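You operate a simulated robot arm through the tools that you are given. There is no shell and no other tool. Be economical: measure what you need, move in short steps, check, and stop when the job is done.

You run a simulated two-armed robot. Do the job below in one go: nothing can be reset, and whatever is moved stays where it is left.

## Task
Pull the fan fuse, try it in the tester and sort it.
Fine: box switch off before the cover opens; hold the tester while pressing its key; good goes in the white rack, blown in the red scrap tin; shut the cover.

The check looks at the end state, three seconds after you hand in, the way a careful person would. Anything else that was tipped, shoved, dropped, spilled or broken makes it a failure. A push-on lid holds only when it is set on centred and level and pressed home; a screw cap is set on level and turned clockwise until tight.

## Robot
Two 7-joint arms with two-finger parallel grippers on one trunk, on a base that drives. Base frame: it is fixed to the floor where the robot stands at the start and does not move with it; the origin is under the middle of the robot, x ahead of it, y to its left, z up. Units: cm, rad, N and s.
The left shoulder is at the start at [6, 14.3, 92.6], the right one opposite. With the tool pointing down near the work surface each hand reaches from about 32 to 74 cm from the robot's upright axis, wherever it stands, measured 20 degrees to its own side. Places, roughly: black box switch [70, 20, 80]; fan fuse holder [70, -10, 80]; fuse cover [70, -10, 90]; red scrap tin [60, 0, 80]; test key [50, 10, 80]; white fuse rack [60, 20, 80]. Payload 1.57 kg a hand.
The TCP of each hand is the grasp point between the finger pads, 3 cm short of the fingertips. In the tool frame z runs along the fingers and y along their closing line. Largest opening 11 cm; finger width 2.4, thickness 1.2; the body of the gripper, 4.8 by 11.2 cm, starts 7.8 cm behind the TCP.
Orientation is told as [roll, pitch, yaw] about the base's x, y, z axes, in that order, counted from this pose: with the fingers straight down and closing along the base's y, the tool's x points along the base's -x, its y along +y and its z along -z.

## Interface
- The arms move only by the tool step_arm. It takes "left_deltas", "right_deltas" or both (then of equal length, played together; a hand with none holds still); each is a list of rows, each an object (a shift or turn left out is 0, a gripper value left out holds the last) with "offset": the shift along the tool's x, y, z in cm, a list of three; "turn": the turn, a rotation vector about the tool's x, y, z in degrees, a list of three. In form: [{"offset": [dx, dy, dz], "turn": [ax, ay, az]}, ...]. A call has 1 to 10 rows; each row shifts and turns the commanded pose from where the row before left it, along the tool's axes as they then stand. "left_grip" and "right_grip" are, for a hand that has rows, the closure in counts, from 0 (fully open) to 255 (shut), set as the call begins (left out, the last holds). Rows are played at 5 a second. More than 5 cm and 0.15 rad between two rows, or a gripper value outside its range, and nothing of the call is played. A pose out of reach is approached as far as the arm can. The call stops where the force on the tool passes 40 N (or 10 N more than at its start, if that is more) or the arm is blocked; 0.2 s more then pass. The fingers move at their own pace (about 4.5 cm/s each) and stop on an object; they squeeze with about 36 N. The grip force told is the motor's: it shows also when the fingers shut on nothing. Time passes only in rows, and 0.2 s behind the last, so rows that do not move let the fingers close. The reply holds the time, the measured pose of the TCP, the force on the tool along the base axes, the opening and the grip force, in the units named above and with some noise, with the torque about the TCP (base axes, N m) and any sound that the robot's microphone picked up.
- Cameras (640 x 400 px; columns grow to the right, rows downward): "scene" is now at [4.77, 0.01, 153.6]; the picture's right is [0.13, -0.99, 0.00], its down [-0.77, -0.10, -0.63] and it looks along [0.63, 0.08, -0.77] (base axes); focal length 253 px, centre (320, 200). "left" rides on the left gripper at [7, -1.6, -14.1] in its tool frame; the picture's right is [0.23, 0.97, 0.00], its down [-0.86, 0.20, -0.48] and it looks along [-0.47, 0.11, 0.88] (tool axes); focal length 222 px, centre (320, 200). "right" rides on the right gripper at [7, 1.6, -14.1] in its tool frame; the picture's right is [-0.23, 0.97, 0.00], its down [-0.86, -0.20, -0.48] and it looks along [-0.47, -0.11, 0.88] (tool axes); focal length 222 px, centre (320, 200). There is no depth. A picture from a camera that has moved, and an enlarged one, comes with that camera's place and axes in the base frame and with its lens. The place of the scene camera against the robot may be out by one fixed shift of up to 1.8 cm in any direction.
- snapshot(camera): a new picture of that camera. It takes no simulated time.
- raise_lower(by): slides the trunk up (or, below 0, down) by that many cm; the arms and the scene camera ride with it, the base frame stays. It gives what a move gives, with no picture.
- roll_base(legs): drives the robot by 1 to 6 legs, each [ahead, left, turn to the left] in cm, cm and rad, along the robot's own axes; the way and the turn of a leg run together, so that a leg with both is an arc; at most 150 cm and 3.142 rad a leg. The arms and the cameras ride along, it lands a little off, and it stops where it bumps. It gives what a move gives.
- pan_tilt(pan, tilt): turns the head with the scene camera to pan (to the left, within 1.501 rad either way) and tilt (down, from -0.506 to 1.204), counted from straight ahead of the robot. It gives what a move gives.
- inspect(camera, box): a new picture of the part [left, top, right, bottom] of that camera's present view, enlarged. It takes no simulated time.
- job_done(): hands the job in; it is judged then, once.

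Work in short steps. Places have to be worked out from the pictures, the camera data and where the tool is seen: move nearer, look again, correct. Check each grasp and each placing, and mend what went wrong. You have 120 turns and 108 pictures in all, those below and enlarged ones among them. Open the grippers and draw the arms clear of the work before you hand the job in, unless the task says otherwise; then end with one line.

The tools are called after "Call:" as name(argument=value, ...) on one line, values as JSON. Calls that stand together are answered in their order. step_arm: Moves the arms, as the interface text tells. Its arguments: {"type":"object","properties":{"left_deltas":{"type":"array","items":{"type":"object","properties":{"offset":{"type":"array","items":{"type":"number"}},"turn":{"type":"array","items":{"type":"number"}}}}},"left_grip":{"type":"number"},"right_deltas":{"type":"array","items":{"type":"object","properties":{"offset":{"type":"array","items":{"type":"number"}},"turn":{"type":"array","items":{"type":"number"}}}}},"right_grip":{"type":"number"}},"required":[]} The other tools are called the same way: raise_lower (by) slides the trunk up or down; roll_base (legs) drives the base; pan_tilt (pan, tilt) turns the head that bears the scene camera; snapshot (camera) takes a picture; inspect (camera, box) takes an enlarged picture of a part of a camera's view; job_done () hands the job in.

At the start:

```text
clock: 0.0
left_tool_pos: [54.2, 33.77, 100.09]
left_tool_rot: [0.0, 0.0, 0.0]
left_force: [0.2, -0.4, -0.7]
left_torque: [0.01, -0.01, -0.02]
left_finger_gap: 10.98
left_finger_force: 0.1
right_tool_pos: [43.28, -15.96, 99.87]
right_tool_rot: [0.0, -0.001, -0.001]
right_force: [-0.2, -0.2, 0.5]
right_torque: [0.03, -0.02, -0.04]
right_finger_gap: 10.99
right_finger_force: 0.0
trunk travel left (down, up): [-52.5, 6.5]
robot x, y, heading: [-0.04, 0.08, 0.003]
head pan, tilt: [0.131, 0.887]
```

scene: 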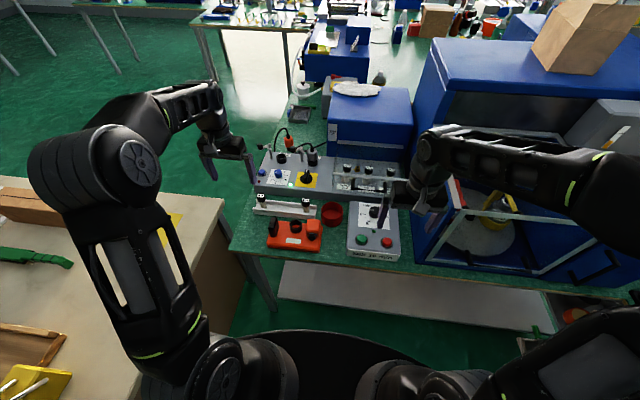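
right: 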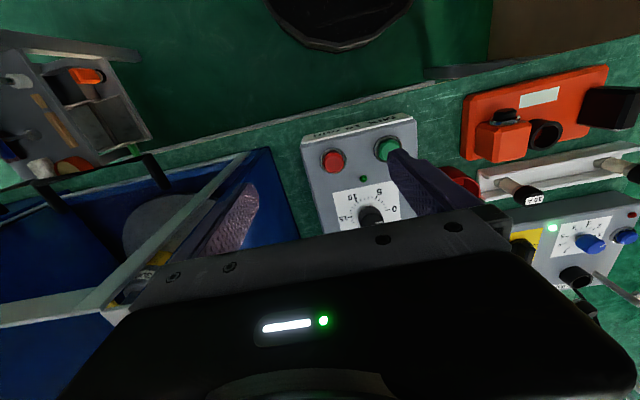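
left: 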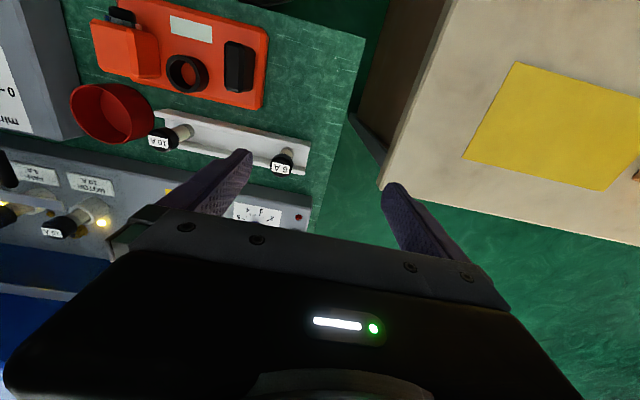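

I'll start by enlarging the work area in the scene view to identify the parts.

Call:
inspect(camera="scene", box=[230, 130, 420, 260])

Call:
inspect(camera="left", box=[0, 0, 340, 240])

```text
3.08 times, centred on (325, 195) of scene
camera zoom: at [4.77, 0.01, 153.6], right [0.13, -0.99, 0.0], down [-0.77, -0.1, -0.63], along [0.63, 0.08, -0.77], focal length 778 px, centre (305, 215)
```

zoom: 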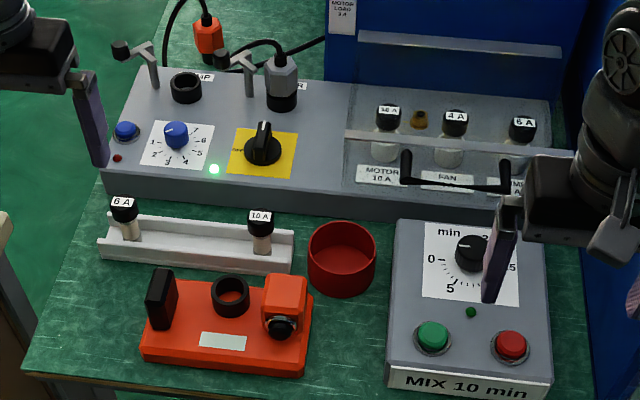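

```text
1.67 times, centred on (170, 120) of left
camera zoom: at [47.22, 32.09, 114.1], right [-0.23, 0.97, 0.0], down [0.86, 0.2, 0.48], along [0.47, 0.11, -0.88], focal length 370 px, centre (570, 333)
```

zoom: 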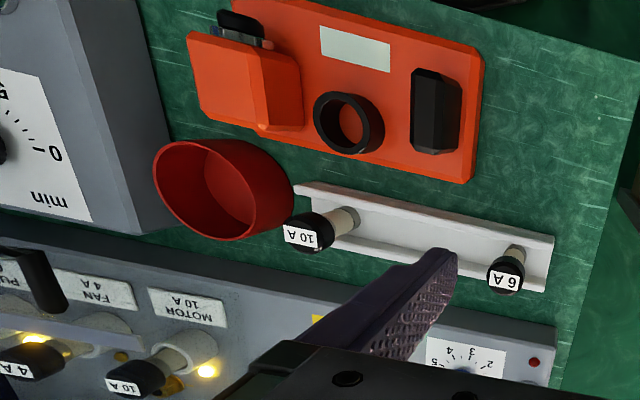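

The tester (orange) has a black key, socket and an orange body. I raise the right hand out of the view and move the left hand sideways over the box for a closer look.

Call:
step_arm(right_deltas=[{"offset": [0, 0, -5]}, {"offset": [0, -3, -4]}, {"offset": [0, -4, -3]}, {"offset": [0, -4, -2]}, {"offset": [0, -4, 0]}], left_deltas=[{"offset": [0, 0, -4]}, {"offset": [-2, -4, 0]}, {"offset": [-2, -4, 0]}, {"offset": [-2, -4, 0]}, {"offset": [-1, -4, 0]}])

Call:
snapshot(camera="left")

Call:
inspect(camera="scene", box=[230, 130, 420, 260])

```text
clock: 1.1
left_tool_pos: [60.02, 21.91, 104.03]
left_tool_rot: [-0.003, 0.0, 0.003]
left_force: [-0.2, -0.7, 0.2]
left_torque: [0.04, 0.01, -0.02]
left_finger_gap: 10.98
left_finger_force: 0.1
right_tool_pos: [43.39, -19.7, 109.7]
right_tool_rot: [0.028, 0.042, 0.044]
right_force: [-1.8, 26.3, 6.7]
right_torque: [0.39, -0.08, -0.06]
right_finger_gap: 8.6
right_finger_force: 0.1
right hand out of reach, approached as far as the arm can: row 3, 4
trunk travel left (down, up): [-52.5, 6.5]
robot x, y, heading: [0.27, 0.26, -0.001]
head pan, tilt: [0.131, 0.887]
stopped in row 5 (right hand): the force on the tool passed its limit at 48 N (the readings are from after the stop); the commanded pose is now the measured one
```

```text
102 pictures are left
camera left: at [53.16, 20.25, 118.11], right [-0.23, 0.97, 0.0], down [0.85, 0.2, 0.48], along [0.47, 0.11, -0.88], focal length 222 px, centre (320, 200)
```

left: 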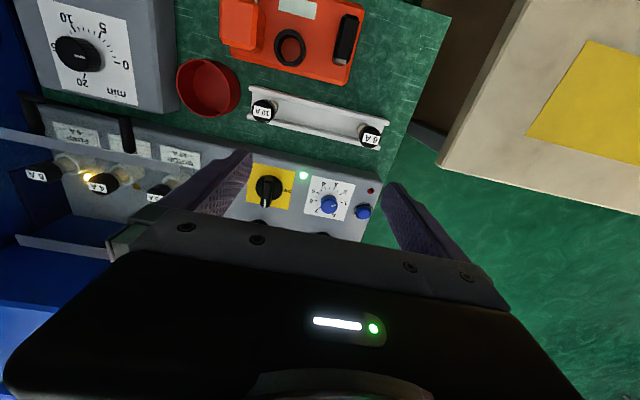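

```text
3.08 times, centred on (325, 195) of scene
camera zoom: at [4.58, 0.48, 153.6], right [0.13, -0.99, 0.0], down [-0.77, -0.11, -0.63], along [0.63, 0.08, -0.77], focal length 778 px, centre (305, 215)
```

zoom: 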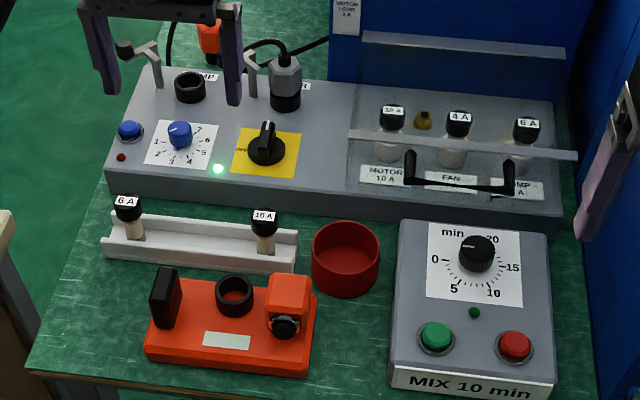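

The right hand touched the blue machine on its right; I back it off to the left a few cm and check.

Call:
step_arm(right_deltas=[{"offset": [0, 3, 0], "turn": [0, 0, 0]}, {"offset": [0, 4, 0]}, {"offset": [0, 0, 0]}])

Call:
snapshot(camera="scene")

Call:
inspect(camera="left", box=[0, 80, 400, 280])

```text
clock: 1.9
left_tool_pos: [60.27, 21.44, 103.95]
left_tool_rot: [0.0, 0.001, 0.0]
left_force: [0.3, -0.3, -0.3]
left_torque: [0.0, -0.03, 0.01]
left_finger_gap: 11.0
left_finger_force: 0.0
right_tool_pos: [43.24, -13.71, 109.41]
right_tool_rot: [0.025, 0.049, 0.034]
right_force: [0.5, 0.0, -0.1]
right_torque: [0.03, 0.02, 0.02]
right_finger_gap: 11.0
right_finger_force: 0.1
trunk travel left (down, up): [-52.5, 6.5]
robot x, y, heading: [0.25, 0.01, 0.003]
head pan, tilt: [0.131, 0.887]
```

```text
100 pictures are left
camera scene: at [4.76, -0.09, 153.59], right [0.13, -0.99, 0.0], down [-0.77, -0.1, -0.63], along [0.63, 0.08, -0.77], focal length 253 px, centre (320, 200)
```

scene: 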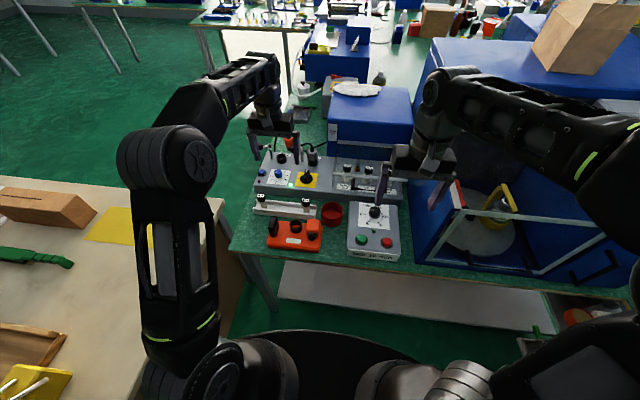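

```text
1.60 times, centred on (200, 180) of left
camera zoom: at [53.33, 19.69, 118.11], right [-0.23, 0.97, 0.0], down [0.86, 0.2, 0.48], along [0.47, 0.11, -0.88], focal length 355 px, centre (512, 232)
```

zoom: 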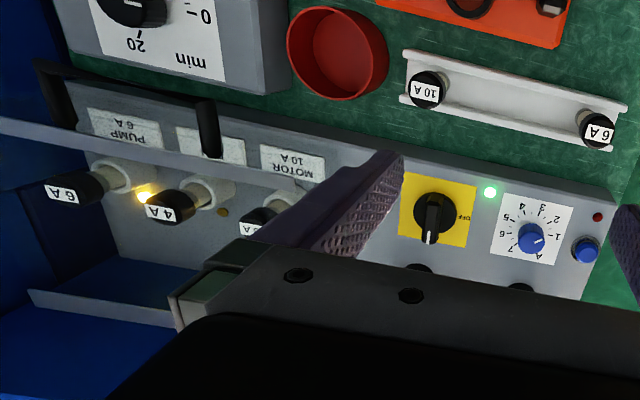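

The knob's bar points away (ON), with OFF at its left, so it must be turned 90° counter-clockwise. I bring the left hand above it to look from directly over.

Call:
step_arm(left_deltas=[{"offset": [-4, -2, 0]}, {"offset": [-4, -2, 0]}, {"offset": [-3.2, -2.6, 2]}, {"offset": [0, 0, 3]}, {"offset": [0, 0, 0]}], left_grip=60)

Call:
snapshot(camera="left")

```text
clock: 3.1
left_tool_pos: [61.41, 20.85, 100.87]
left_tool_rot: [-0.001, 0.0, -0.001]
left_force: [0.5, -0.3, 0.0]
left_torque: [-0.01, 0.01, -0.02]
left_finger_gap: 8.43
left_finger_force: 0.1
left hand out of reach, approached as far as the arm can: row 1, 2, 3
right_tool_pos: [43.22, -13.44, 109.59]
right_tool_rot: [0.022, 0.047, 0.037]
right_force: [-0.4, 0.3, 0.0]
right_torque: [0.01, -0.02, -0.02]
right_finger_gap: 10.97
right_finger_force: 0.1
trunk travel left (down, up): [-52.5, 6.5]
robot x, y, heading: [-0.15, 0.2, 0.0]
head pan, tilt: [0.131, 0.887]
```

```text
98 pictures are left
camera left: at [54.35, 19.26, 115.05], right [-0.23, 0.97, 0.0], down [0.86, 0.2, 0.48], along [0.47, 0.11, -0.88], focal length 222 px, centre (320, 200)
```

left: 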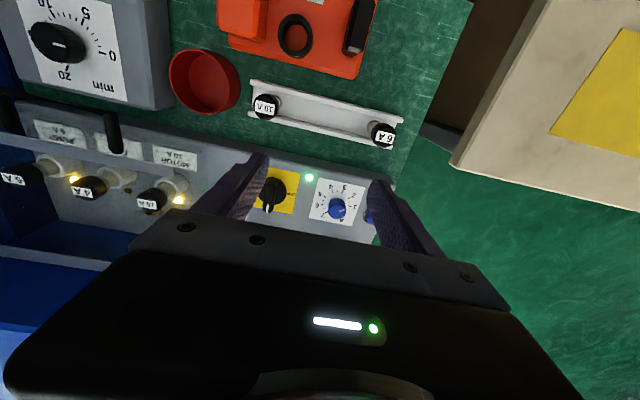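

Out of reach from here. I check how much floor clearance there is ahead of the base before driving forward.

Call:
pan_tilt(pan=0.0, tilt=1.2)

Call:
snapshot(camera="scene")

```text
clock: 3.9
left_tool_pos: [61.33, 20.96, 100.92]
left_tool_rot: [0.0, 0.001, 0.0]
left_force: [0.0, -0.2, -0.1]
left_torque: [-0.02, -0.01, 0.0]
left_finger_gap: 8.41
left_finger_force: 0.2
right_tool_pos: [43.25, -13.43, 109.59]
right_tool_rot: [0.023, 0.047, 0.038]
right_force: [-0.3, 0.1, -0.6]
right_torque: [0.0, 0.0, -0.02]
right_finger_gap: 10.99
right_finger_force: 0.0
trunk travel left (down, up): [-52.5, 6.5]
robot x, y, heading: [-0.04, -0.02, 0.003]
head pan, tilt: [0.0, 1.201]
```

```text
97 pictures are left
camera scene: at [2.8, -0.95, 151.51], right [0.0, -1.0, 0.0], down [-0.93, 0.0, -0.36], along [0.36, 0.0, -0.93], focal length 253 px, centre (320, 200)
```

scene: 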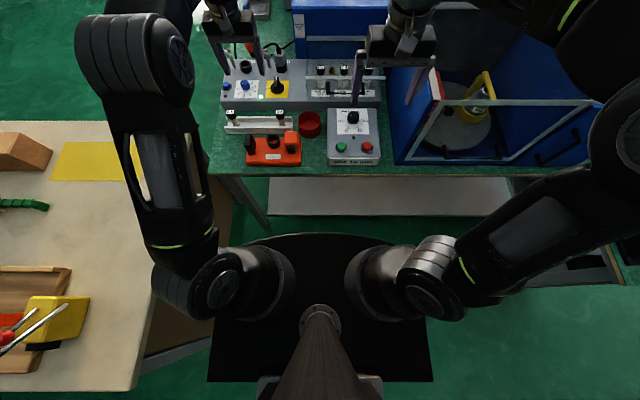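

There is roughly 10 cm between base and shelf. I raise the trunk 6 cm, tuck the right hand in, then drive 7 cm ahead.

Call:
raise_lower(by=6)

Call:
step_arm(right_deltas=[{"offset": [2, 2, 0]}, {"offset": [2, 2, 0]}, {"offset": [0, 0, 0]}])

Call:
roll_base(legs=[[7, 0, 0]])

Call:
snapshot(camera="scene")

```text
clock: 4.9
left_tool_pos: [61.31, 20.93, 106.85]
left_tool_rot: [-0.001, 0.003, 0.001]
left_force: [-0.5, -0.4, 0.4]
left_torque: [-0.03, 0.0, 0.04]
left_finger_gap: 8.42
left_finger_force: 0.0
right_tool_pos: [43.38, -13.46, 115.56]
right_tool_rot: [0.021, 0.047, 0.036]
right_force: [-0.1, 0.1, 0.4]
right_torque: [-0.04, 0.03, -0.02]
right_finger_gap: 11.03
right_finger_force: 0.0
trunk travel left (down, up): [-58.5, 0.5]
robot x, y, heading: [0.31, -0.06, 0.004]
head pan, tilt: [0.0, 1.201]
```

```text
clock: 5.7
left_tool_pos: [61.3, 20.9, 106.89]
left_tool_rot: [-0.001, 0.003, -0.001]
left_force: [-0.3, 0.2, 0.4]
left_torque: [-0.04, -0.03, 0.03]
left_finger_gap: 8.4
left_finger_force: 0.0
right_tool_pos: [38.99, -9.62, 115.89]
right_tool_rot: [0.024, 0.047, 0.035]
right_force: [-0.2, 0.6, 0.4]
right_torque: [0.02, 0.01, -0.02]
right_finger_gap: 10.99
right_finger_force: 0.1
trunk travel left (down, up): [-58.5, 0.5]
robot x, y, heading: [0.1, 0.09, -0.001]
head pan, tilt: [0.0, 1.201]
```

```text
clock: 6.7
left_tool_pos: [68.46, 20.99, 106.94]
left_tool_rot: [0.0, 0.001, -0.001]
left_force: [-0.6, -0.3, -0.6]
left_torque: [0.01, 0.03, 0.01]
left_finger_gap: 8.42
left_finger_force: 0.1
right_tool_pos: [46.3, -9.62, 115.88]
right_tool_rot: [0.022, 0.05, 0.035]
right_force: [0.1, 0.3, 0.0]
right_torque: [-0.02, 0.03, -0.05]
right_finger_gap: 11.01
right_finger_force: 0.1
trunk travel left (down, up): [-58.5, 0.5]
robot x, y, heading: [6.92, -0.11, 0.006]
head pan, tilt: [0.0, 1.201]
```

```text
96 pictures are left
camera scene: at [9.97, -0.95, 157.5], right [0.0, -1.0, 0.0], down [-0.93, 0.0, -0.36], along [0.36, 0.0, -0.93], focal length 253 px, centre (320, 200)
```

scene: 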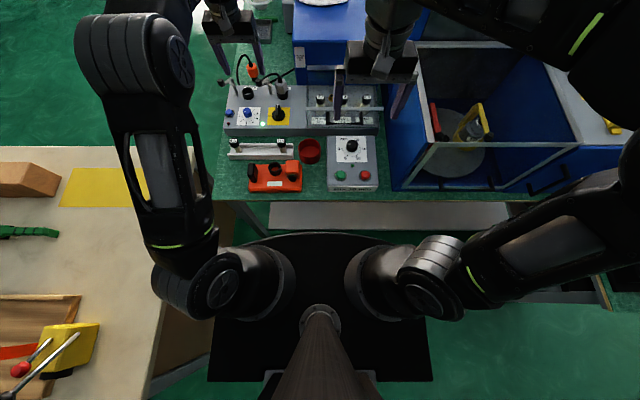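

Now I move the left hand over the knob (estimated at [71.8, 14.8, ~82]) at z≈97.

Call:
step_arm(left_deltas=[{"offset": [-1, -2, 2]}, {"offset": [-1, -2, 2]}, {"offset": [-1.3, -2.2, 2]}, {"offset": [0, 0, 2]}, {"offset": [0, 0, 2]}, {"offset": [0, 0, 0]}], left_grip=110)

Call:
snapshot(camera="left")

```text
clock: 8.1
left_tool_pos: [71.52, 14.77, 96.91]
left_tool_rot: [-0.001, -0.001, 0.0]
left_force: [1.1, -0.4, 1.0]
left_torque: [0.01, -0.03, 0.01]
left_finger_gap: 6.26
left_finger_force: 0.1
right_tool_pos: [46.05, -9.53, 115.76]
right_tool_rot: [0.022, 0.048, 0.037]
right_force: [-0.6, -0.5, 1.3]
right_torque: [0.0, -0.03, -0.01]
right_finger_gap: 10.99
right_finger_force: 0.0
trunk travel left (down, up): [-58.5, 0.5]
robot x, y, heading: [7.15, -0.06, 0.002]
head pan, tilt: [0.0, 1.201]
```

```text
95 pictures are left
camera left: at [64.62, 13.1, 111.0], right [-0.23, 0.97, 0.0], down [0.86, 0.2, 0.48], along [0.47, 0.11, -0.88], focal length 222 px, centre (320, 200)
```

left: 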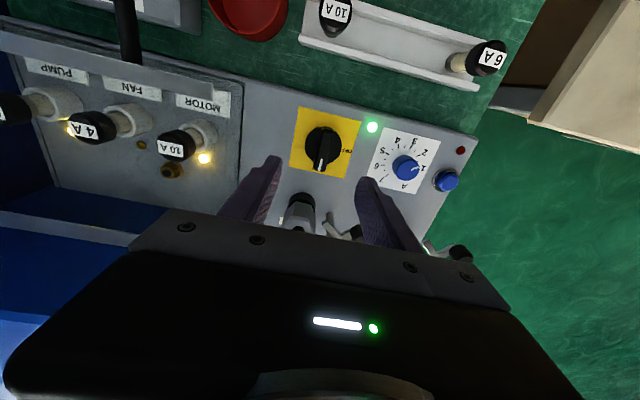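

Triangulating the two left views puts the knob at about [72.3, 15.05], mid-height 82. I centre over it and descend to z≈87.

Call:
step_arm(left_deltas=[{"offset": [-0.75, 0.25, 3]}, {"offset": [0, 0, 3]}, {"offset": [0, 0, 3]}, {"offset": [0, 0, 1]}, {"offset": [0, 0, 0]}], left_grip=150)

Call:
snapshot(camera="left")

```text
clock: 9.3
left_tool_pos: [72.19, 14.92, 86.86]
left_tool_rot: [0.0, 0.0, -0.001]
left_force: [0.3, -0.5, -0.5]
left_torque: [0.01, 0.04, -0.02]
left_finger_gap: 4.52
left_finger_force: 0.0
right_tool_pos: [45.93, -9.76, 115.82]
right_tool_rot: [0.024, 0.047, 0.036]
right_force: [-0.2, 0.4, -0.4]
right_torque: [-0.02, 0.01, 0.01]
right_finger_gap: 11.01
right_finger_force: 0.1
trunk travel left (down, up): [-58.5, 0.5]
robot x, y, heading: [7.08, -0.12, -0.001]
head pan, tilt: [0.0, 1.201]
```

```text
94 pictures are left
camera left: at [65.37, 13.31, 100.99], right [-0.23, 0.97, 0.0], down [0.86, 0.2, 0.48], along [0.47, 0.11, -0.88], focal length 222 px, centre (320, 200)
```

left: 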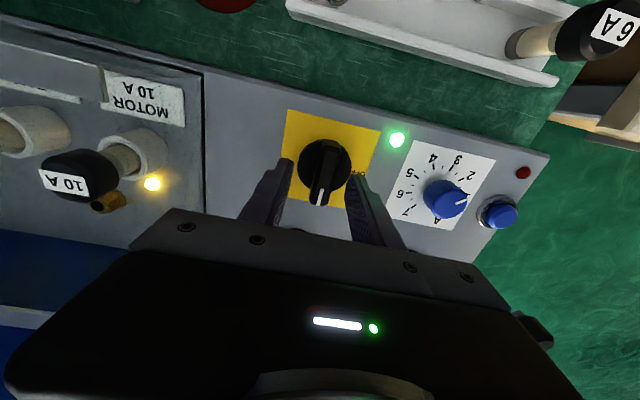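

Aligned. Lower 1.9 cm so the tips straddle the bar, then close gently.

Call:
step_arm(left_deltas=[{"offset": [0, 0.05, 1]}, {"offset": [0, 0, 1]}, {"offset": [0, 0, 0]}])

Call:
step_arm(left_deltas=[{"offset": [0, 0, 0]}, {"offset": [0, 0, 0]}, {"offset": [0, 0, 0]}, {"offset": [0, 0, 0]}], left_grip=255)

Call:
inspect(camera="left", box=[200, 80, 440, 230])

```text
clock: 10.3
left_tool_pos: [72.58, 14.99, 85.53]
left_tool_rot: [-0.002, -0.012, 0.002]
left_force: [-5.1, 1.0, 18.1]
left_torque: [0.42, 0.34, 0.13]
left_finger_gap: 4.51
left_finger_force: 0.1
right_tool_pos: [45.89, -9.65, 115.76]
right_tool_rot: [0.022, 0.046, 0.036]
right_force: [0.3, 0.5, -0.5]
right_torque: [-0.02, 0.02, -0.02]
right_finger_gap: 11.0
right_finger_force: 0.0
trunk travel left (down, up): [-58.5, 0.5]
robot x, y, heading: [7.08, 0.19, 0.003]
head pan, tilt: [0.0, 1.201]
stopped in row 3 (left hand): the force on the tool passed its limit at 41 N (the readings are from after the stop); the commanded pose is now the measured one
```

```text
clock: 11.3
left_tool_pos: [72.58, 15.28, 85.65]
left_tool_rot: [0.0, -0.014, 0.003]
left_force: [3.2, 12.0, 30.3]
left_torque: [0.11, 0.63, -0.1]
left_finger_gap: 1.56
left_finger_force: 31.6
right_tool_pos: [45.79, -9.62, 115.94]
right_tool_rot: [0.022, 0.046, 0.038]
right_force: [0.0, 1.1, 0.0]
right_torque: [0.0, 0.0, -0.03]
right_finger_gap: 10.99
right_finger_force: 0.1
trunk travel left (down, up): [-58.5, 0.5]
robot x, y, heading: [6.68, -0.14, 0.002]
head pan, tilt: [0.0, 1.201]
```

```text
2.67 times, centred on (320, 155) of left
camera zoom: at [65.45, 13.59, 99.63], right [-0.23, 0.97, 0.0], down [0.85, 0.2, 0.49], along [0.48, 0.11, -0.87], focal length 592 px, centre (320, 320)
```

zoom: 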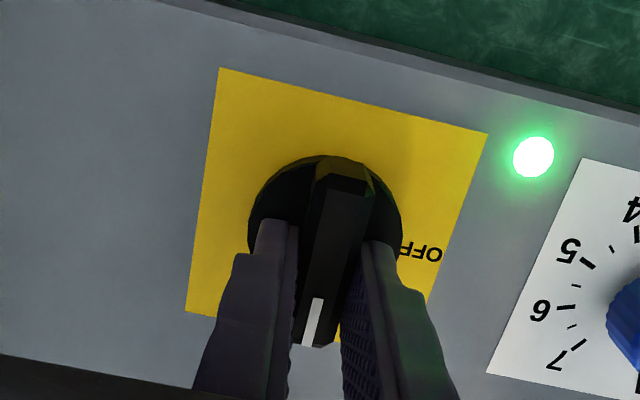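

The tips pressed on the knob disc and the grip sits ~1.2 cm beyond the knob's centre (about [71.3, 15.1]). I release, lift a bit, recentre and grip again.

Call:
step_arm(left_deltas=[{"offset": [0, 0, -0.2]}, {"offset": [0, 0, -0.3]}, {"offset": [0.6, 0, 0]}, {"offset": [0.6, -0.1, 0], "turn": [0, 0.5, 0]}, {"offset": [0, 0, 0]}], left_grip=180)

Call:
step_arm(left_deltas=[{"offset": [0, 0, 0]}, {"offset": [0, 0, 0]}, {"offset": [0, 0, 0]}], left_grip=255)

Call:
inspect(camera="left", box=[200, 80, 440, 230])

```text
clock: 12.5
left_tool_pos: [71.36, 14.86, 85.79]
left_tool_rot: [0.0, 0.003, 0.001]
left_force: [-0.4, 0.1, -0.4]
left_torque: [0.01, -0.02, 0.01]
left_finger_gap: 3.22
left_finger_force: 0.1
right_tool_pos: [46.05, -9.62, 115.85]
right_tool_rot: [0.024, 0.046, 0.035]
right_force: [0.4, -0.9, 0.2]
right_torque: [0.03, 0.01, 0.0]
right_finger_gap: 10.99
right_finger_force: 0.1
trunk travel left (down, up): [-58.5, 0.5]
robot x, y, heading: [6.78, -0.21, 0.003]
head pan, tilt: [0.0, 1.201]
```

```text
clock: 13.3
left_tool_pos: [71.37, 15.24, 85.8]
left_tool_rot: [0.0, 0.001, 0.004]
left_force: [-0.7, 14.6, -1.1]
left_torque: [0.2, -0.1, 0.13]
left_finger_gap: 1.6
left_finger_force: 31.4
right_tool_pos: [45.99, -9.5, 115.85]
right_tool_rot: [0.022, 0.047, 0.038]
right_force: [0.3, 0.3, -0.2]
right_torque: [0.01, -0.01, 0.01]
right_finger_gap: 11.01
right_finger_force: 0.1
trunk travel left (down, up): [-58.5, 0.5]
robot x, y, heading: [6.7, 0.04, 0.001]
head pan, tilt: [0.0, 1.201]
```

```text
2.67 times, centred on (320, 155) of left
camera zoom: at [64.47, 13.58, 99.88], right [-0.23, 0.97, 0.0], down [0.86, 0.2, 0.48], along [0.46, 0.11, -0.88], focal length 592 px, centre (320, 320)
```

zoom: 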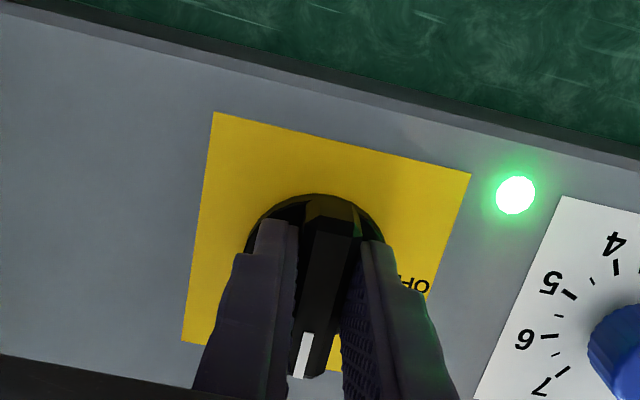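

Now the grip is centred on the knob. I ease the sideways load and turn counter-clockwise (negative about the tool z), 80° first.

Call:
step_arm(left_deltas=[{"offset": [0, 0.3, 0]}, {"turn": [0, 0, -8]}, {"turn": [0, 0, -8]}, {"turn": [0, 0, -8]}, {"turn": [0, 0, -8]}, {"turn": [0, 0, -8]}, {"turn": [0, 0, -8]}, {"turn": [0, 0, -8]}, {"turn": [0, 0, -8]}, {"turn": [0, 0, -8]}])

Call:
snapshot(camera="left")

```text
clock: 15.5
left_tool_pos: [71.89, 14.86, 85.8]
left_tool_rot: [-0.004, 0.003, 1.258]
left_force: [25.0, -21.9, -10.2]
left_torque: [-0.05, 0.17, -0.17]
left_finger_gap: 1.56
left_finger_force: 30.9
right_tool_pos: [46.32, -9.86, 115.64]
right_tool_rot: [0.025, 0.051, 0.036]
right_force: [0.4, -0.2, -0.1]
right_torque: [0.02, 0.0, 0.03]
right_finger_gap: 11.03
right_finger_force: 0.1
trunk travel left (down, up): [-58.5, 0.5]
robot x, y, heading: [7.03, -0.46, 0.004]
head pan, tilt: [0.0, 1.201]
```

```text
91 pictures are left
camera left: at [71.2, 7.65, 99.9], right [-1.0, 0.08, 0.0], down [0.07, 0.88, 0.48], along [0.04, 0.47, -0.88], focal length 222 px, centre (320, 200)
```

left: 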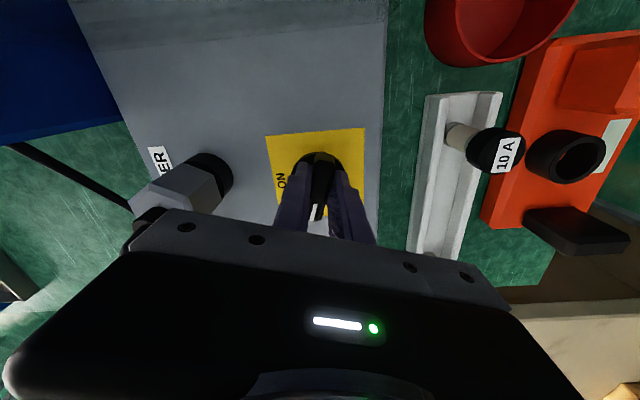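

ON label is now visible on the far side and 72° is done. I ease the side load and finish the turn.

Call:
step_arm(left_deltas=[{"offset": [0.15, -0.36, 0], "turn": [0, 0, -6]}, {"turn": [0, 0, -7]}, {"turn": [0, 0, -7]}, {"turn": [0, 0, 0]}])

Call:
inspect(camera="left", box=[200, 80, 440, 230])

```text
clock: 16.5
left_tool_pos: [71.98, 14.87, 85.76]
left_tool_rot: [-0.002, 0.0, 1.606]
left_force: [23.1, -15.4, -2.1]
left_torque: [-0.25, 0.15, -0.8]
left_finger_gap: 1.62
left_finger_force: 31.7
right_tool_pos: [46.32, -9.68, 115.73]
right_tool_rot: [0.023, 0.051, 0.036]
right_force: [0.2, -0.1, -0.4]
right_torque: [0.02, -0.02, 0.0]
right_finger_gap: 11.01
right_finger_force: 0.0
trunk travel left (down, up): [-58.5, 0.5]
robot x, y, heading: [6.94, 0.05, -0.001]
head pan, tilt: [0.0, 1.201]
```

```text
2.67 times, centred on (320, 155) of left
camera zoom: at [73.85, 7.84, 99.9], right [-0.97, -0.26, 0.0], down [-0.23, 0.85, 0.48], along [-0.12, 0.46, -0.88], focal length 592 px, centre (320, 320)
```

zoom: 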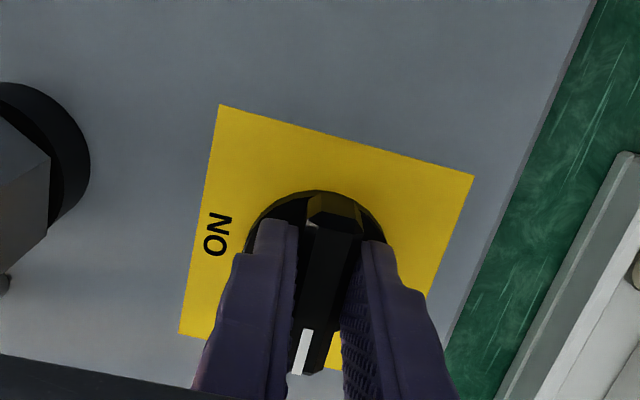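

The bar is turned to OFF (92°). I open partly and lift straight up, then look at indicators.

Call:
step_arm(left_deltas=[{"offset": [0, 0, 0]}, {"offset": [0, 0, 0]}, {"offset": [0, 0, -2]}, {"offset": [0, 0, -4]}, {"offset": [0, 0, -4]}, {"offset": [0, 0, -4]}], left_grip=180)

Call:
snapshot(camera="left")

```text
clock: 17.9
left_tool_pos: [71.56, 14.92, 99.85]
left_tool_rot: [0.0, -0.001, 1.605]
left_force: [-0.1, 0.0, 0.6]
left_torque: [-0.01, 0.01, 0.0]
left_finger_gap: 3.23
left_finger_force: 0.0
right_tool_pos: [46.03, -9.59, 115.81]
right_tool_rot: [0.024, 0.047, 0.037]
right_force: [-0.4, 1.3, 0.2]
right_torque: [0.0, 0.01, 0.01]
right_finger_gap: 11.01
right_finger_force: 0.1
trunk travel left (down, up): [-58.5, 0.5]
robot x, y, heading: [6.9, 0.49, 0.002]
head pan, tilt: [0.0, 1.201]
```

```text
89 pictures are left
camera left: at [73.5, 7.97, 113.99], right [-0.97, -0.26, 0.0], down [-0.23, 0.85, 0.48], along [-0.13, 0.46, -0.88], focal length 222 px, centre (320, 200)
```

left: 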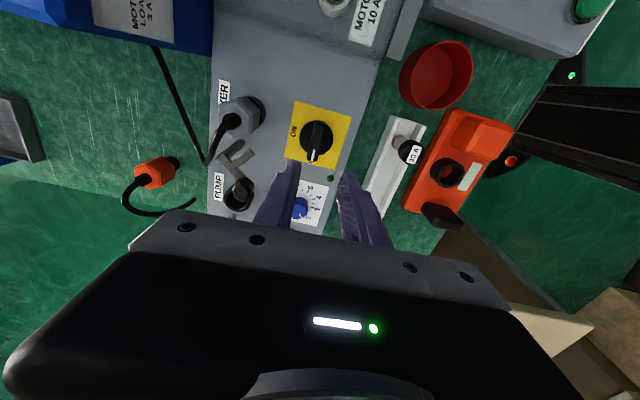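

The box's lamp is out, so it is off. I turn the left hand back to yaw 0 while drawing it left, and bring the right hand over the cover to look.

Call:
step_arm(left_deltas=[{"offset": [0, 0, -2], "turn": [0, 0, 8]}, {"offset": [0, 0, 0], "turn": [0, 0, 8]}, {"offset": [0, 0, 0], "turn": [0, 0, 8]}, {"turn": [0, 0, 8]}, {"turn": [0, 0, 8]}, {"turn": [0, 0, 8]}, {"turn": [0, 0, 8]}, {"turn": [0, 0, 8]}, {"turn": [0, 0, 8]}, {"turn": [0, 0, 8]}], right_deltas=[{"offset": [-4, 0, 0]}, {"offset": [-4, 0, 2]}, {"offset": [-4, 0.5, 2]}, {"offset": [-4, 0.5, 2]}, {"offset": [-4, 0.5, 2]}, {"offset": [0, 0, 2]}, {"offset": [0, 0, 0]}, {"offset": [0, 0, 0]}, {"offset": [0, 0, 0]}, {"offset": [0, 0, 0]}])

Call:
step_arm(left_deltas=[{"offset": [0, 3, 0], "turn": [0, 0, 8]}, {"offset": [2, 4, 0], "turn": [0, 0, 4]}, {"offset": [2, 4, 0]}])

Call:
snapshot(camera="right")

Call:
snapshot(camera="scene")

```text
clock: 20.1
left_tool_pos: [71.69, 14.95, 101.82]
left_tool_rot: [0.0, 0.003, 0.206]
left_force: [0.6, 0.8, -0.2]
left_torque: [0.0, -0.04, -0.04]
left_finger_gap: 3.21
left_finger_force: 0.1
right_tool_pos: [65.58, -7.24, 104.93]
right_tool_rot: [0.023, 0.046, 0.037]
right_force: [-0.2, 0.2, -0.4]
right_torque: [0.02, -0.03, 0.03]
right_finger_gap: 11.0
right_finger_force: 0.0
trunk travel left (down, up): [-58.5, 0.5]
robot x, y, heading: [7.04, 0.11, 0.002]
head pan, tilt: [0.0, 1.201]
```

```text
clock: 20.9
left_tool_pos: [66.83, 25.86, 101.92]
left_tool_rot: [-0.001, -0.001, 0.001]
left_force: [-0.4, -0.2, 0.2]
left_torque: [-0.01, -0.01, -0.03]
left_finger_gap: 3.21
left_finger_force: 0.0
right_tool_pos: [65.49, -7.08, 105.04]
right_tool_rot: [0.023, 0.048, 0.037]
right_force: [0.5, -0.3, 0.3]
right_torque: [-0.02, 0.02, -0.01]
right_finger_gap: 10.99
right_finger_force: 0.2
trunk travel left (down, up): [-58.5, 0.5]
robot x, y, heading: [6.95, -0.12, 0.002]
head pan, tilt: [0.0, 1.201]
```

```text
88 pictures are left
camera right: at [59.14, -5.99, 119.5], right [0.19, 0.98, 0.01], down [0.88, -0.18, 0.43], along [0.43, -0.07, -0.9], focal length 222 px, centre (320, 200)
```

right: 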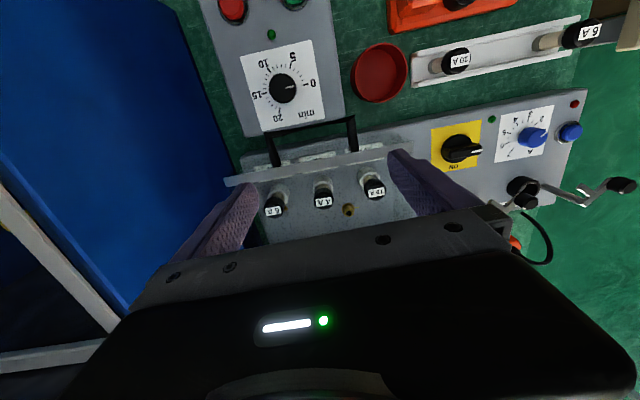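

```text
87 pictures are left
camera scene: at [9.72, -0.84, 157.51], right [0.0, -1.0, 0.0], down [-0.93, 0.0, -0.36], along [0.36, 0.0, -0.93], focal length 253 px, centre (320, 200)
```

scene: 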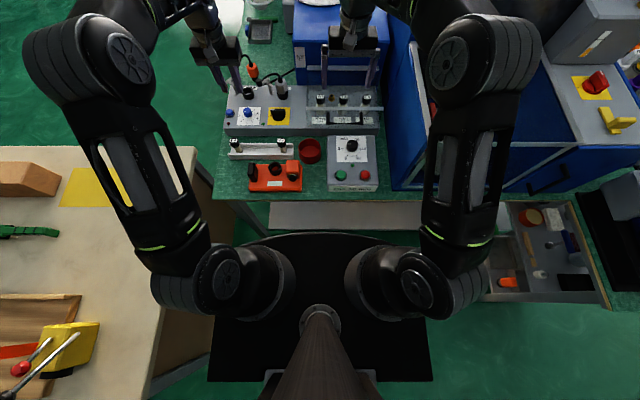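

I enlarge both views of the cover to see its shape and hinge.

Call:
inspect(camera="right", box=[210, 90, 450, 240])

Call:
inspect(camera="scene", box=[290, 50, 400, 140])

```text
2.67 times, centred on (330, 165) of right
camera zoom: at [59.14, -5.99, 119.5], right [0.19, 0.98, 0.01], down [0.88, -0.18, 0.43], along [0.43, -0.07, -0.9], focal length 592 px, centre (293, 293)
```

zoom: 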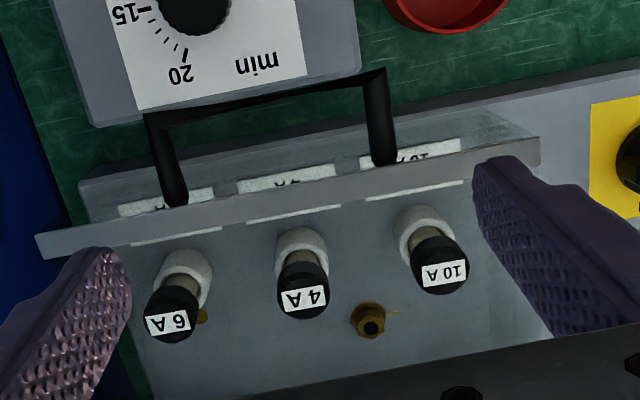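

```text
4.44 times, centred on (345, 95) of scene
camera zoom: at [9.72, -0.84, 157.51], right [0.0, -1.0, 0.0], down [-0.93, 0.0, -0.36], along [0.36, 0.0, -0.93], focal length 1124 px, centre (209, 667)
```

zoom: 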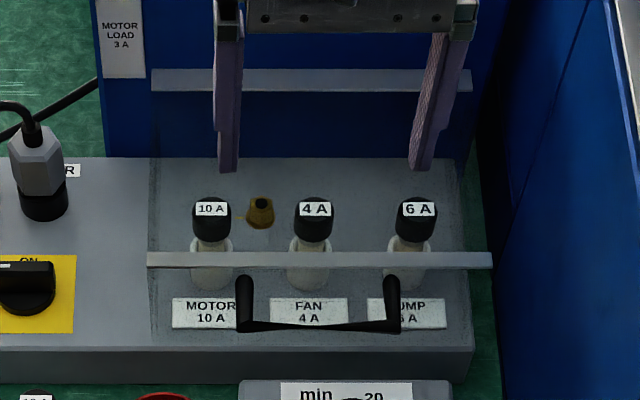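

The cover is a clear pane hinged at the rear; its front bar is near x≈69.5, with a U-handle whose grip bar lies near [63, −8, 88], spanning y −14..−2. I'll tilt the right hand to point forward with shut fingers to hook under it: back off and pitch first.

Call:
step_arm(right_deltas=[{"offset": [4, 0, -1]}, {"offset": [4, -0.5, 0]}, {"turn": [0, -8, 0]}, {"turn": [0, -8, 0]}, {"turn": [0, -8, 0]}, {"turn": [0, -8, 0]}, {"turn": [0, -8, 0]}, {"turn": [0, -8, 0]}, {"turn": [0, -8, 0]}, {"turn": [0, -6.5, 0]}], right_grip=255)

Call:
snapshot(camera="scene")

```text
clock: 23.1
left_tool_pos: [66.82, 25.75, 101.78]
left_tool_rot: [0.0, 0.001, 0.001]
left_force: [-0.3, 0.7, -0.1]
left_torque: [-0.02, 0.01, 0.0]
left_finger_gap: 3.23
left_finger_force: 0.1
right_tool_pos: [57.47, -7.99, 106.33]
right_tool_rot: [0.047, -1.044, -0.004]
right_force: [0.3, -0.1, 0.0]
right_torque: [-0.02, 0.0, 0.02]
right_finger_gap: 0.0
right_finger_force: 21.6
trunk travel left (down, up): [-58.5, 0.5]
robot x, y, heading: [7.0, 0.13, 0.002]
head pan, tilt: [0.0, 1.201]
```

```text
84 pictures are left
camera scene: at [9.78, -0.93, 157.51], right [0.0, -1.0, 0.0], down [-0.93, 0.0, -0.36], along [0.36, 0.0, -0.93], focal length 253 px, centre (320, 200)
```

scene: 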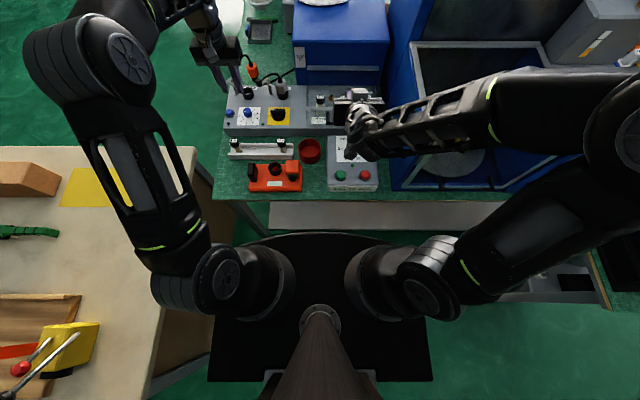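

The right elbow swings low over the blue cage (rim z≈106), so I'd rather use the left arm for the cover. I turn the right hand back down and park it where it was.

Call:
step_arm(right_deltas=[{"turn": [0, 7.5, 0]}, {"turn": [0, 8, 0]}, {"turn": [0, 8, 0]}, {"turn": [0, 8, 0]}, {"turn": [0, 8, 0]}, {"turn": [0, 8, 0]}, {"turn": [0, 8, 0]}, {"turn": [0, 4, 0], "offset": [2, 0, -2]}, {"offset": [4, 0, -4]}, {"offset": [4, 0, -4]}])

Call:
step_arm(right_deltas=[{"offset": [2, 0, 0]}, {"offset": [0, -1.5, 0]}])

Call:
snapshot(camera="scene")

```text
refused: row 9 steps farther than a row can; nothing moved
```

```text
clock: 23.7
left_tool_pos: [66.77, 25.82, 101.92]
left_tool_rot: [0.0, -0.001, 0.001]
left_force: [-0.6, -0.8, -0.3]
left_torque: [0.0, 0.0, 0.0]
left_finger_gap: 3.26
left_finger_force: 0.0
right_tool_pos: [57.29, -9.18, 104.65]
right_tool_rot: [0.045, -1.041, -0.006]
right_force: [-0.7, -0.2, -0.3]
right_torque: [-0.01, 0.0, 0.02]
right_finger_gap: 0.0
right_finger_force: 21.2
right hand out of reach, approached as far as the arm can: row 2
trunk travel left (down, up): [-58.5, 0.5]
robot x, y, heading: [6.98, -0.03, 0.002]
head pan, tilt: [0.0, 1.201]
```

```text
83 pictures are left
camera scene: at [9.73, -1.02, 157.51], right [0.0, -1.0, 0.0], down [-0.93, 0.0, -0.36], along [0.36, 0.0, -0.93], focal length 253 px, centre (320, 200)
```

scene: 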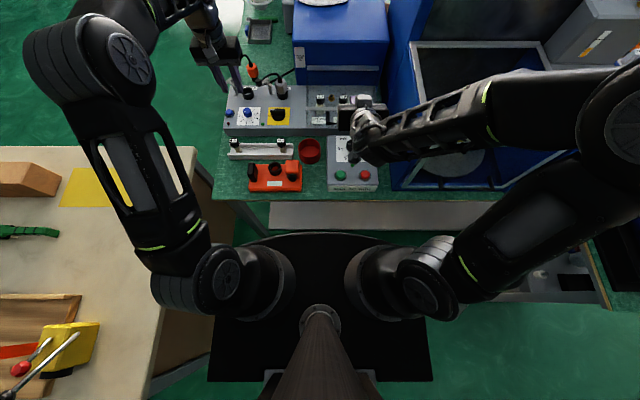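

The first call was refused (step too long); I repeat the un-tilt in legal steps, lifting a little first.

Call:
step_arm(right_deltas=[{"offset": [-2, 1, 0]}, {"turn": [0, 8, 0]}, {"turn": [0, 8, 0]}, {"turn": [0, 8, 0]}, {"turn": [0, 8, 0]}, {"turn": [0, 8, 0]}, {"turn": [0, 8, 0]}, {"turn": [0, 8, 0]}, {"turn": [0, 3.5, 0]}, {"offset": [2, 0, -2]}])

Call:
step_arm(right_deltas=[{"offset": [3, 0, -3]}, {"offset": [3, -0.5, -3]}, {"offset": [3, -0.5, -2]}])

Call:
snapshot(camera="scene")

```text
clock: 25.9
left_tool_pos: [66.8, 25.77, 101.89]
left_tool_rot: [-0.002, 0.001, 0.002]
left_force: [-0.6, 0.0, -0.1]
left_torque: [0.01, 0.0, 0.03]
left_finger_gap: 3.24
left_finger_force: 0.0
right_tool_pos: [56.14, -8.29, 108.49]
right_tool_rot: [0.023, -0.006, 0.035]
right_force: [0.0, 0.5, 0.3]
right_torque: [0.03, -0.02, -0.03]
right_finger_gap: 0.01
right_finger_force: 20.7
trunk travel left (down, up): [-58.5, 0.5]
robot x, y, heading: [6.84, 0.11, -0.001]
head pan, tilt: [0.0, 1.201]
```

```text
clock: 26.7
left_tool_pos: [66.73, 25.83, 101.98]
left_tool_rot: [0.0, 0.0, 0.001]
left_force: [0.0, -0.3, -0.4]
left_torque: [0.01, -0.03, 0.0]
left_finger_gap: 3.28
left_finger_force: 0.2
right_tool_pos: [47.04, -9.91, 116.42]
right_tool_rot: [0.021, -0.007, 0.037]
right_force: [-0.2, -0.1, 0.0]
right_torque: [-0.01, -0.06, 0.01]
right_finger_gap: 0.0
right_finger_force: 21.3
trunk travel left (down, up): [-58.5, 0.5]
robot x, y, heading: [7.11, 0.25, -0.003]
head pan, tilt: [0.0, 1.201]
```

```text
82 pictures are left
camera scene: at [9.59, -0.98, 157.51], right [0.0, -1.0, 0.0], down [-0.93, 0.0, -0.36], along [0.36, 0.0, -0.93], focal length 253 px, centre (320, 200)
```

scene: 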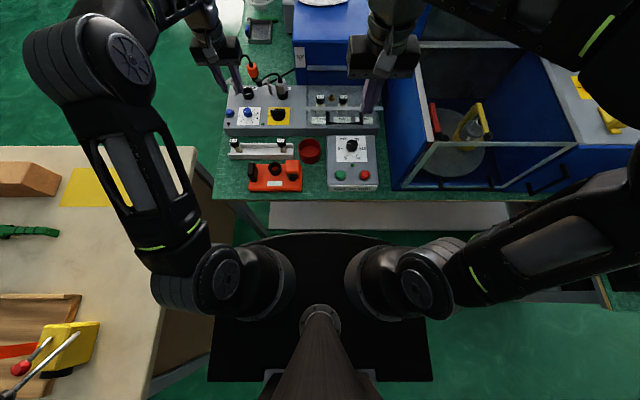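

Now the left arm: shut its fingers, yaw it ~25° right and pitch it to point forward-down, staging at about [54, 2, 102].

Call:
step_arm(left_deltas=[{"offset": [2, -4, 0]}, {"offset": [2, -4, 0]}, {"offset": [2, -4, 0]}, {"offset": [2, -4, 0]}, {"offset": [2, -4, 0]}, {"offset": [2, -3, 0]}, {"turn": [0, 0, 8]}, {"turn": [0, 0, 8]}, {"turn": [0, 0, 8]}, {"turn": [0, -8, 0]}], left_grip=255, right_deltas=[{"offset": [1, -1, -1]}, {"offset": [2, -1, -1]}, {"offset": [0, 0, 0]}, {"offset": [0, 0, 0]}, {"offset": [0, 0, 0]}, {"offset": [0, 0, 0]}, {"offset": [0, 0, 0]}, {"offset": [0, 0, 0]}, {"offset": [0, 0, 0]}, {"offset": [0, 0, 0]}])

Call:
step_arm(left_deltas=[{"turn": [0, -8, 0]}, {"turn": [0, -8, 0]}, {"turn": [0, -8, 0]}, {"turn": [0, -8, 0]}, {"turn": [0, -8, 0]}, {"turn": [0, -8, 0]}, {"turn": [0, -4, 0]}])

Call:
snapshot(camera="scene")

Call:
snapshot(camera="left")

```text
clock: 28.9
left_tool_pos: [54.74, 2.75, 101.89]
left_tool_rot: [0.0, -0.142, -0.419]
left_force: [-0.8, -0.4, -0.3]
left_torque: [0.0, -0.06, 0.01]
left_finger_gap: 0.0
left_finger_force: 21.2
right_tool_pos: [45.14, -11.7, 118.46]
right_tool_rot: [0.053, -0.015, 0.034]
right_force: [0.5, 0.5, 0.3]
right_torque: [-0.03, -0.01, 0.02]
right_finger_gap: 0.02
right_finger_force: 21.8
right hand out of reach, approached as far as the arm can: row 2
trunk travel left (down, up): [-58.5, 0.5]
robot x, y, heading: [7.21, 0.07, -0.002]
head pan, tilt: [0.0, 1.201]
```

```text
clock: 30.5
left_tool_pos: [55.23, 3.66, 101.64]
left_tool_rot: [0.054, -0.926, -0.435]
left_force: [0.3, -0.7, -0.7]
left_torque: [0.0, 0.0, 0.0]
left_finger_gap: 0.03
left_finger_force: 21.4
left hand out of reach, approached as far as the arm can: row 5
right_tool_pos: [45.25, -11.75, 118.34]
right_tool_rot: [0.054, -0.016, 0.034]
right_force: [-0.5, 0.4, 0.5]
right_torque: [0.04, -0.03, -0.04]
right_finger_gap: 0.0
right_finger_force: 20.9
trunk travel left (down, up): [-58.5, 0.5]
robot x, y, heading: [7.2, 0.39, 0.002]
head pan, tilt: [0.0, 1.201]
```

```text
81 pictures are left
camera scene: at [9.74, -0.96, 157.51], right [0.0, -1.0, 0.0], down [-0.93, 0.0, -0.36], along [0.36, 0.0, -0.93], focal length 253 px, centre (320, 200)
```

scene: 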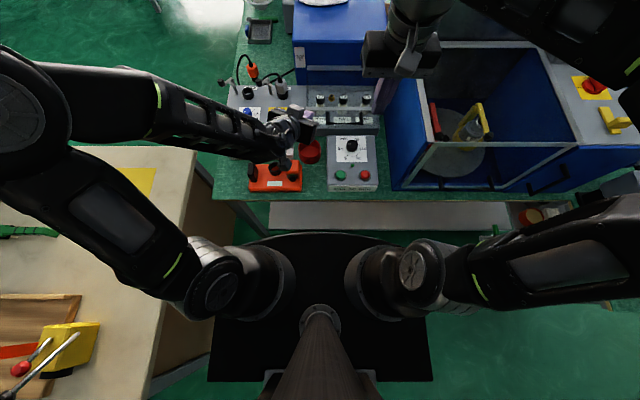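

```text
80 pictures are left
camera left: at [40.19, 8.02, 104.44], right [0.25, 0.96, -0.15], down [0.18, 0.11, 0.98], along [0.95, -0.27, -0.15], focal length 222 px, centre (320, 200)
```

left: 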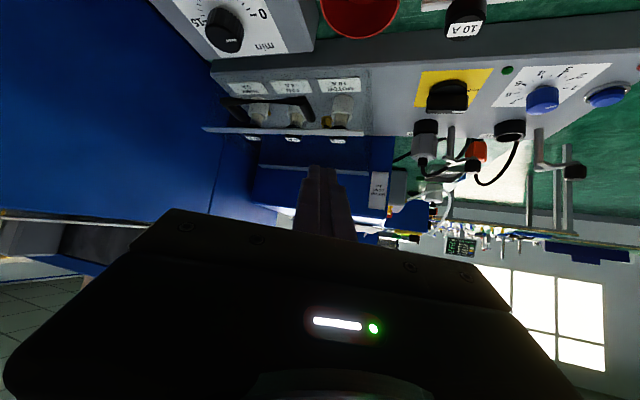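

The left arm has free space. I enlarge its view of the handle to refine its position.

Call:
inspect(camera="left", box=[190, 50, 400, 180])

```text
3.05 times, centred on (295, 115) of left
camera zoom: at [40.19, 8.02, 104.44], right [0.25, 0.96, -0.15], down [0.18, 0.11, 0.98], along [0.95, -0.27, -0.15], focal length 677 px, centre (396, 459)
```

zoom: 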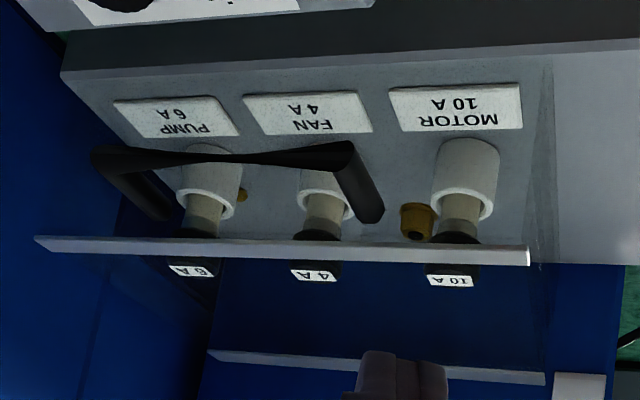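

The bar is confirmed near x=63, y −2..−14, z≈88.3. I bring the left fingertips down in front of it.

Call:
step_arm(left_deltas=[{"offset": [1.19, -1.67, 3.11]}, {"offset": [1.19, -1.67, 3.11]}, {"offset": [1.19, -1.67, 3.11]}, {"offset": [0, 0, 0]}])

Call:
snapshot(camera="left")

Call:
snapshot(camera="scene")

```text
clock: 31.5
left_tool_pos: [58.26, -2.6, 93.02]
left_tool_rot: [0.054, -0.928, -0.434]
left_force: [-0.8, 1.1, -0.1]
left_torque: [-0.02, 0.0, 0.02]
left_finger_gap: 0.0
left_finger_force: 21.5
right_tool_pos: [45.16, -11.8, 118.31]
right_tool_rot: [0.054, -0.014, 0.032]
right_force: [-0.5, -0.2, -0.6]
right_torque: [-0.02, 0.01, 0.0]
right_finger_gap: 0.0
right_finger_force: 21.3
trunk travel left (down, up): [-58.5, 0.5]
robot x, y, heading: [7.09, -0.09, 0.003]
head pan, tilt: [0.0, 1.201]
```

```text
78 pictures are left
camera left: at [43.28, 1.59, 95.78], right [0.25, 0.96, -0.15], down [0.18, 0.11, 0.98], along [0.95, -0.27, -0.15], focal length 222 px, centre (320, 200)
```

left: 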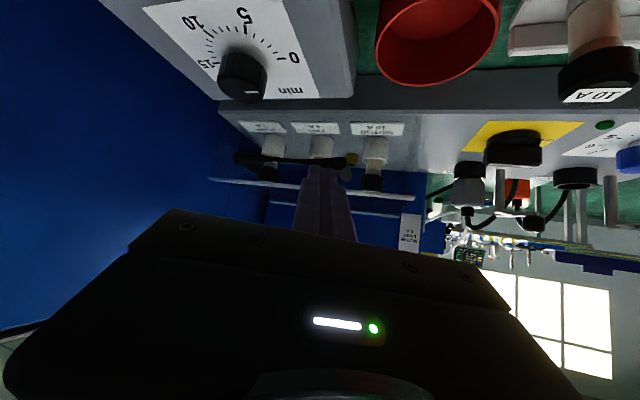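

```text
77 pictures are left
camera scene: at [9.66, -0.93, 157.51], right [0.0, -1.0, 0.0], down [-0.93, 0.0, -0.36], along [0.36, 0.0, -0.93], focal length 253 px, centre (320, 200)
```

scene: 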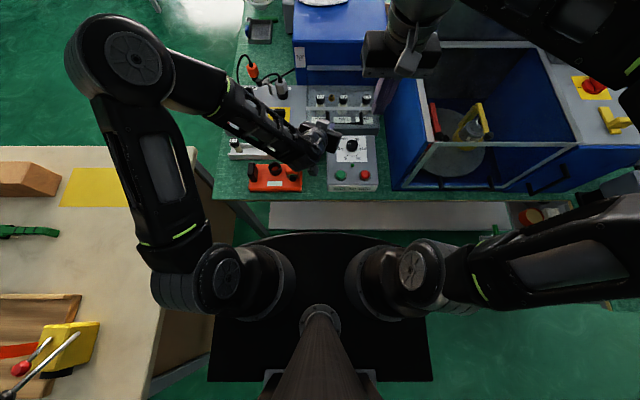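

Descend straight ~7.7 cm in front of the bar.

Call:
step_arm(left_deltas=[{"offset": [2.05, -0.08, 1.54]}, {"offset": [2.05, -0.08, 1.54]}, {"offset": [2.05, -0.08, 1.54]}, {"offset": [0, 0, 0]}])

Call:
snapshot(camera="left")

```text
clock: 32.5
left_tool_pos: [58.27, -2.66, 85.24]
left_tool_rot: [0.056, -0.927, -0.435]
left_force: [-0.4, -0.5, 0.2]
left_torque: [0.02, -0.02, -0.03]
left_finger_gap: 0.0
left_finger_force: 21.3
right_tool_pos: [45.18, -11.69, 118.26]
right_tool_rot: [0.055, -0.016, 0.032]
right_force: [1.1, 0.6, -0.9]
right_torque: [-0.03, 0.01, -0.02]
right_finger_gap: 0.01
right_finger_force: 21.2
trunk travel left (down, up): [-58.5, 0.5]
robot x, y, heading: [6.98, 0.09, 0.002]
head pan, tilt: [0.0, 1.201]
```

```text
76 pictures are left
camera left: at [43.32, 1.59, 88.15], right [0.25, 0.96, -0.15], down [0.18, 0.1, 0.98], along [0.95, -0.27, -0.15], focal length 222 px, centre (320, 200)
```

left: 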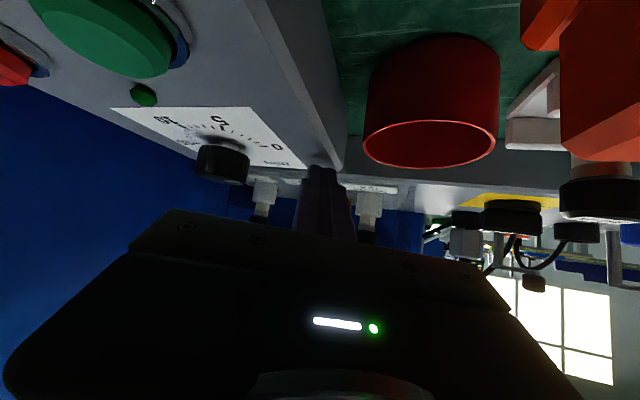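

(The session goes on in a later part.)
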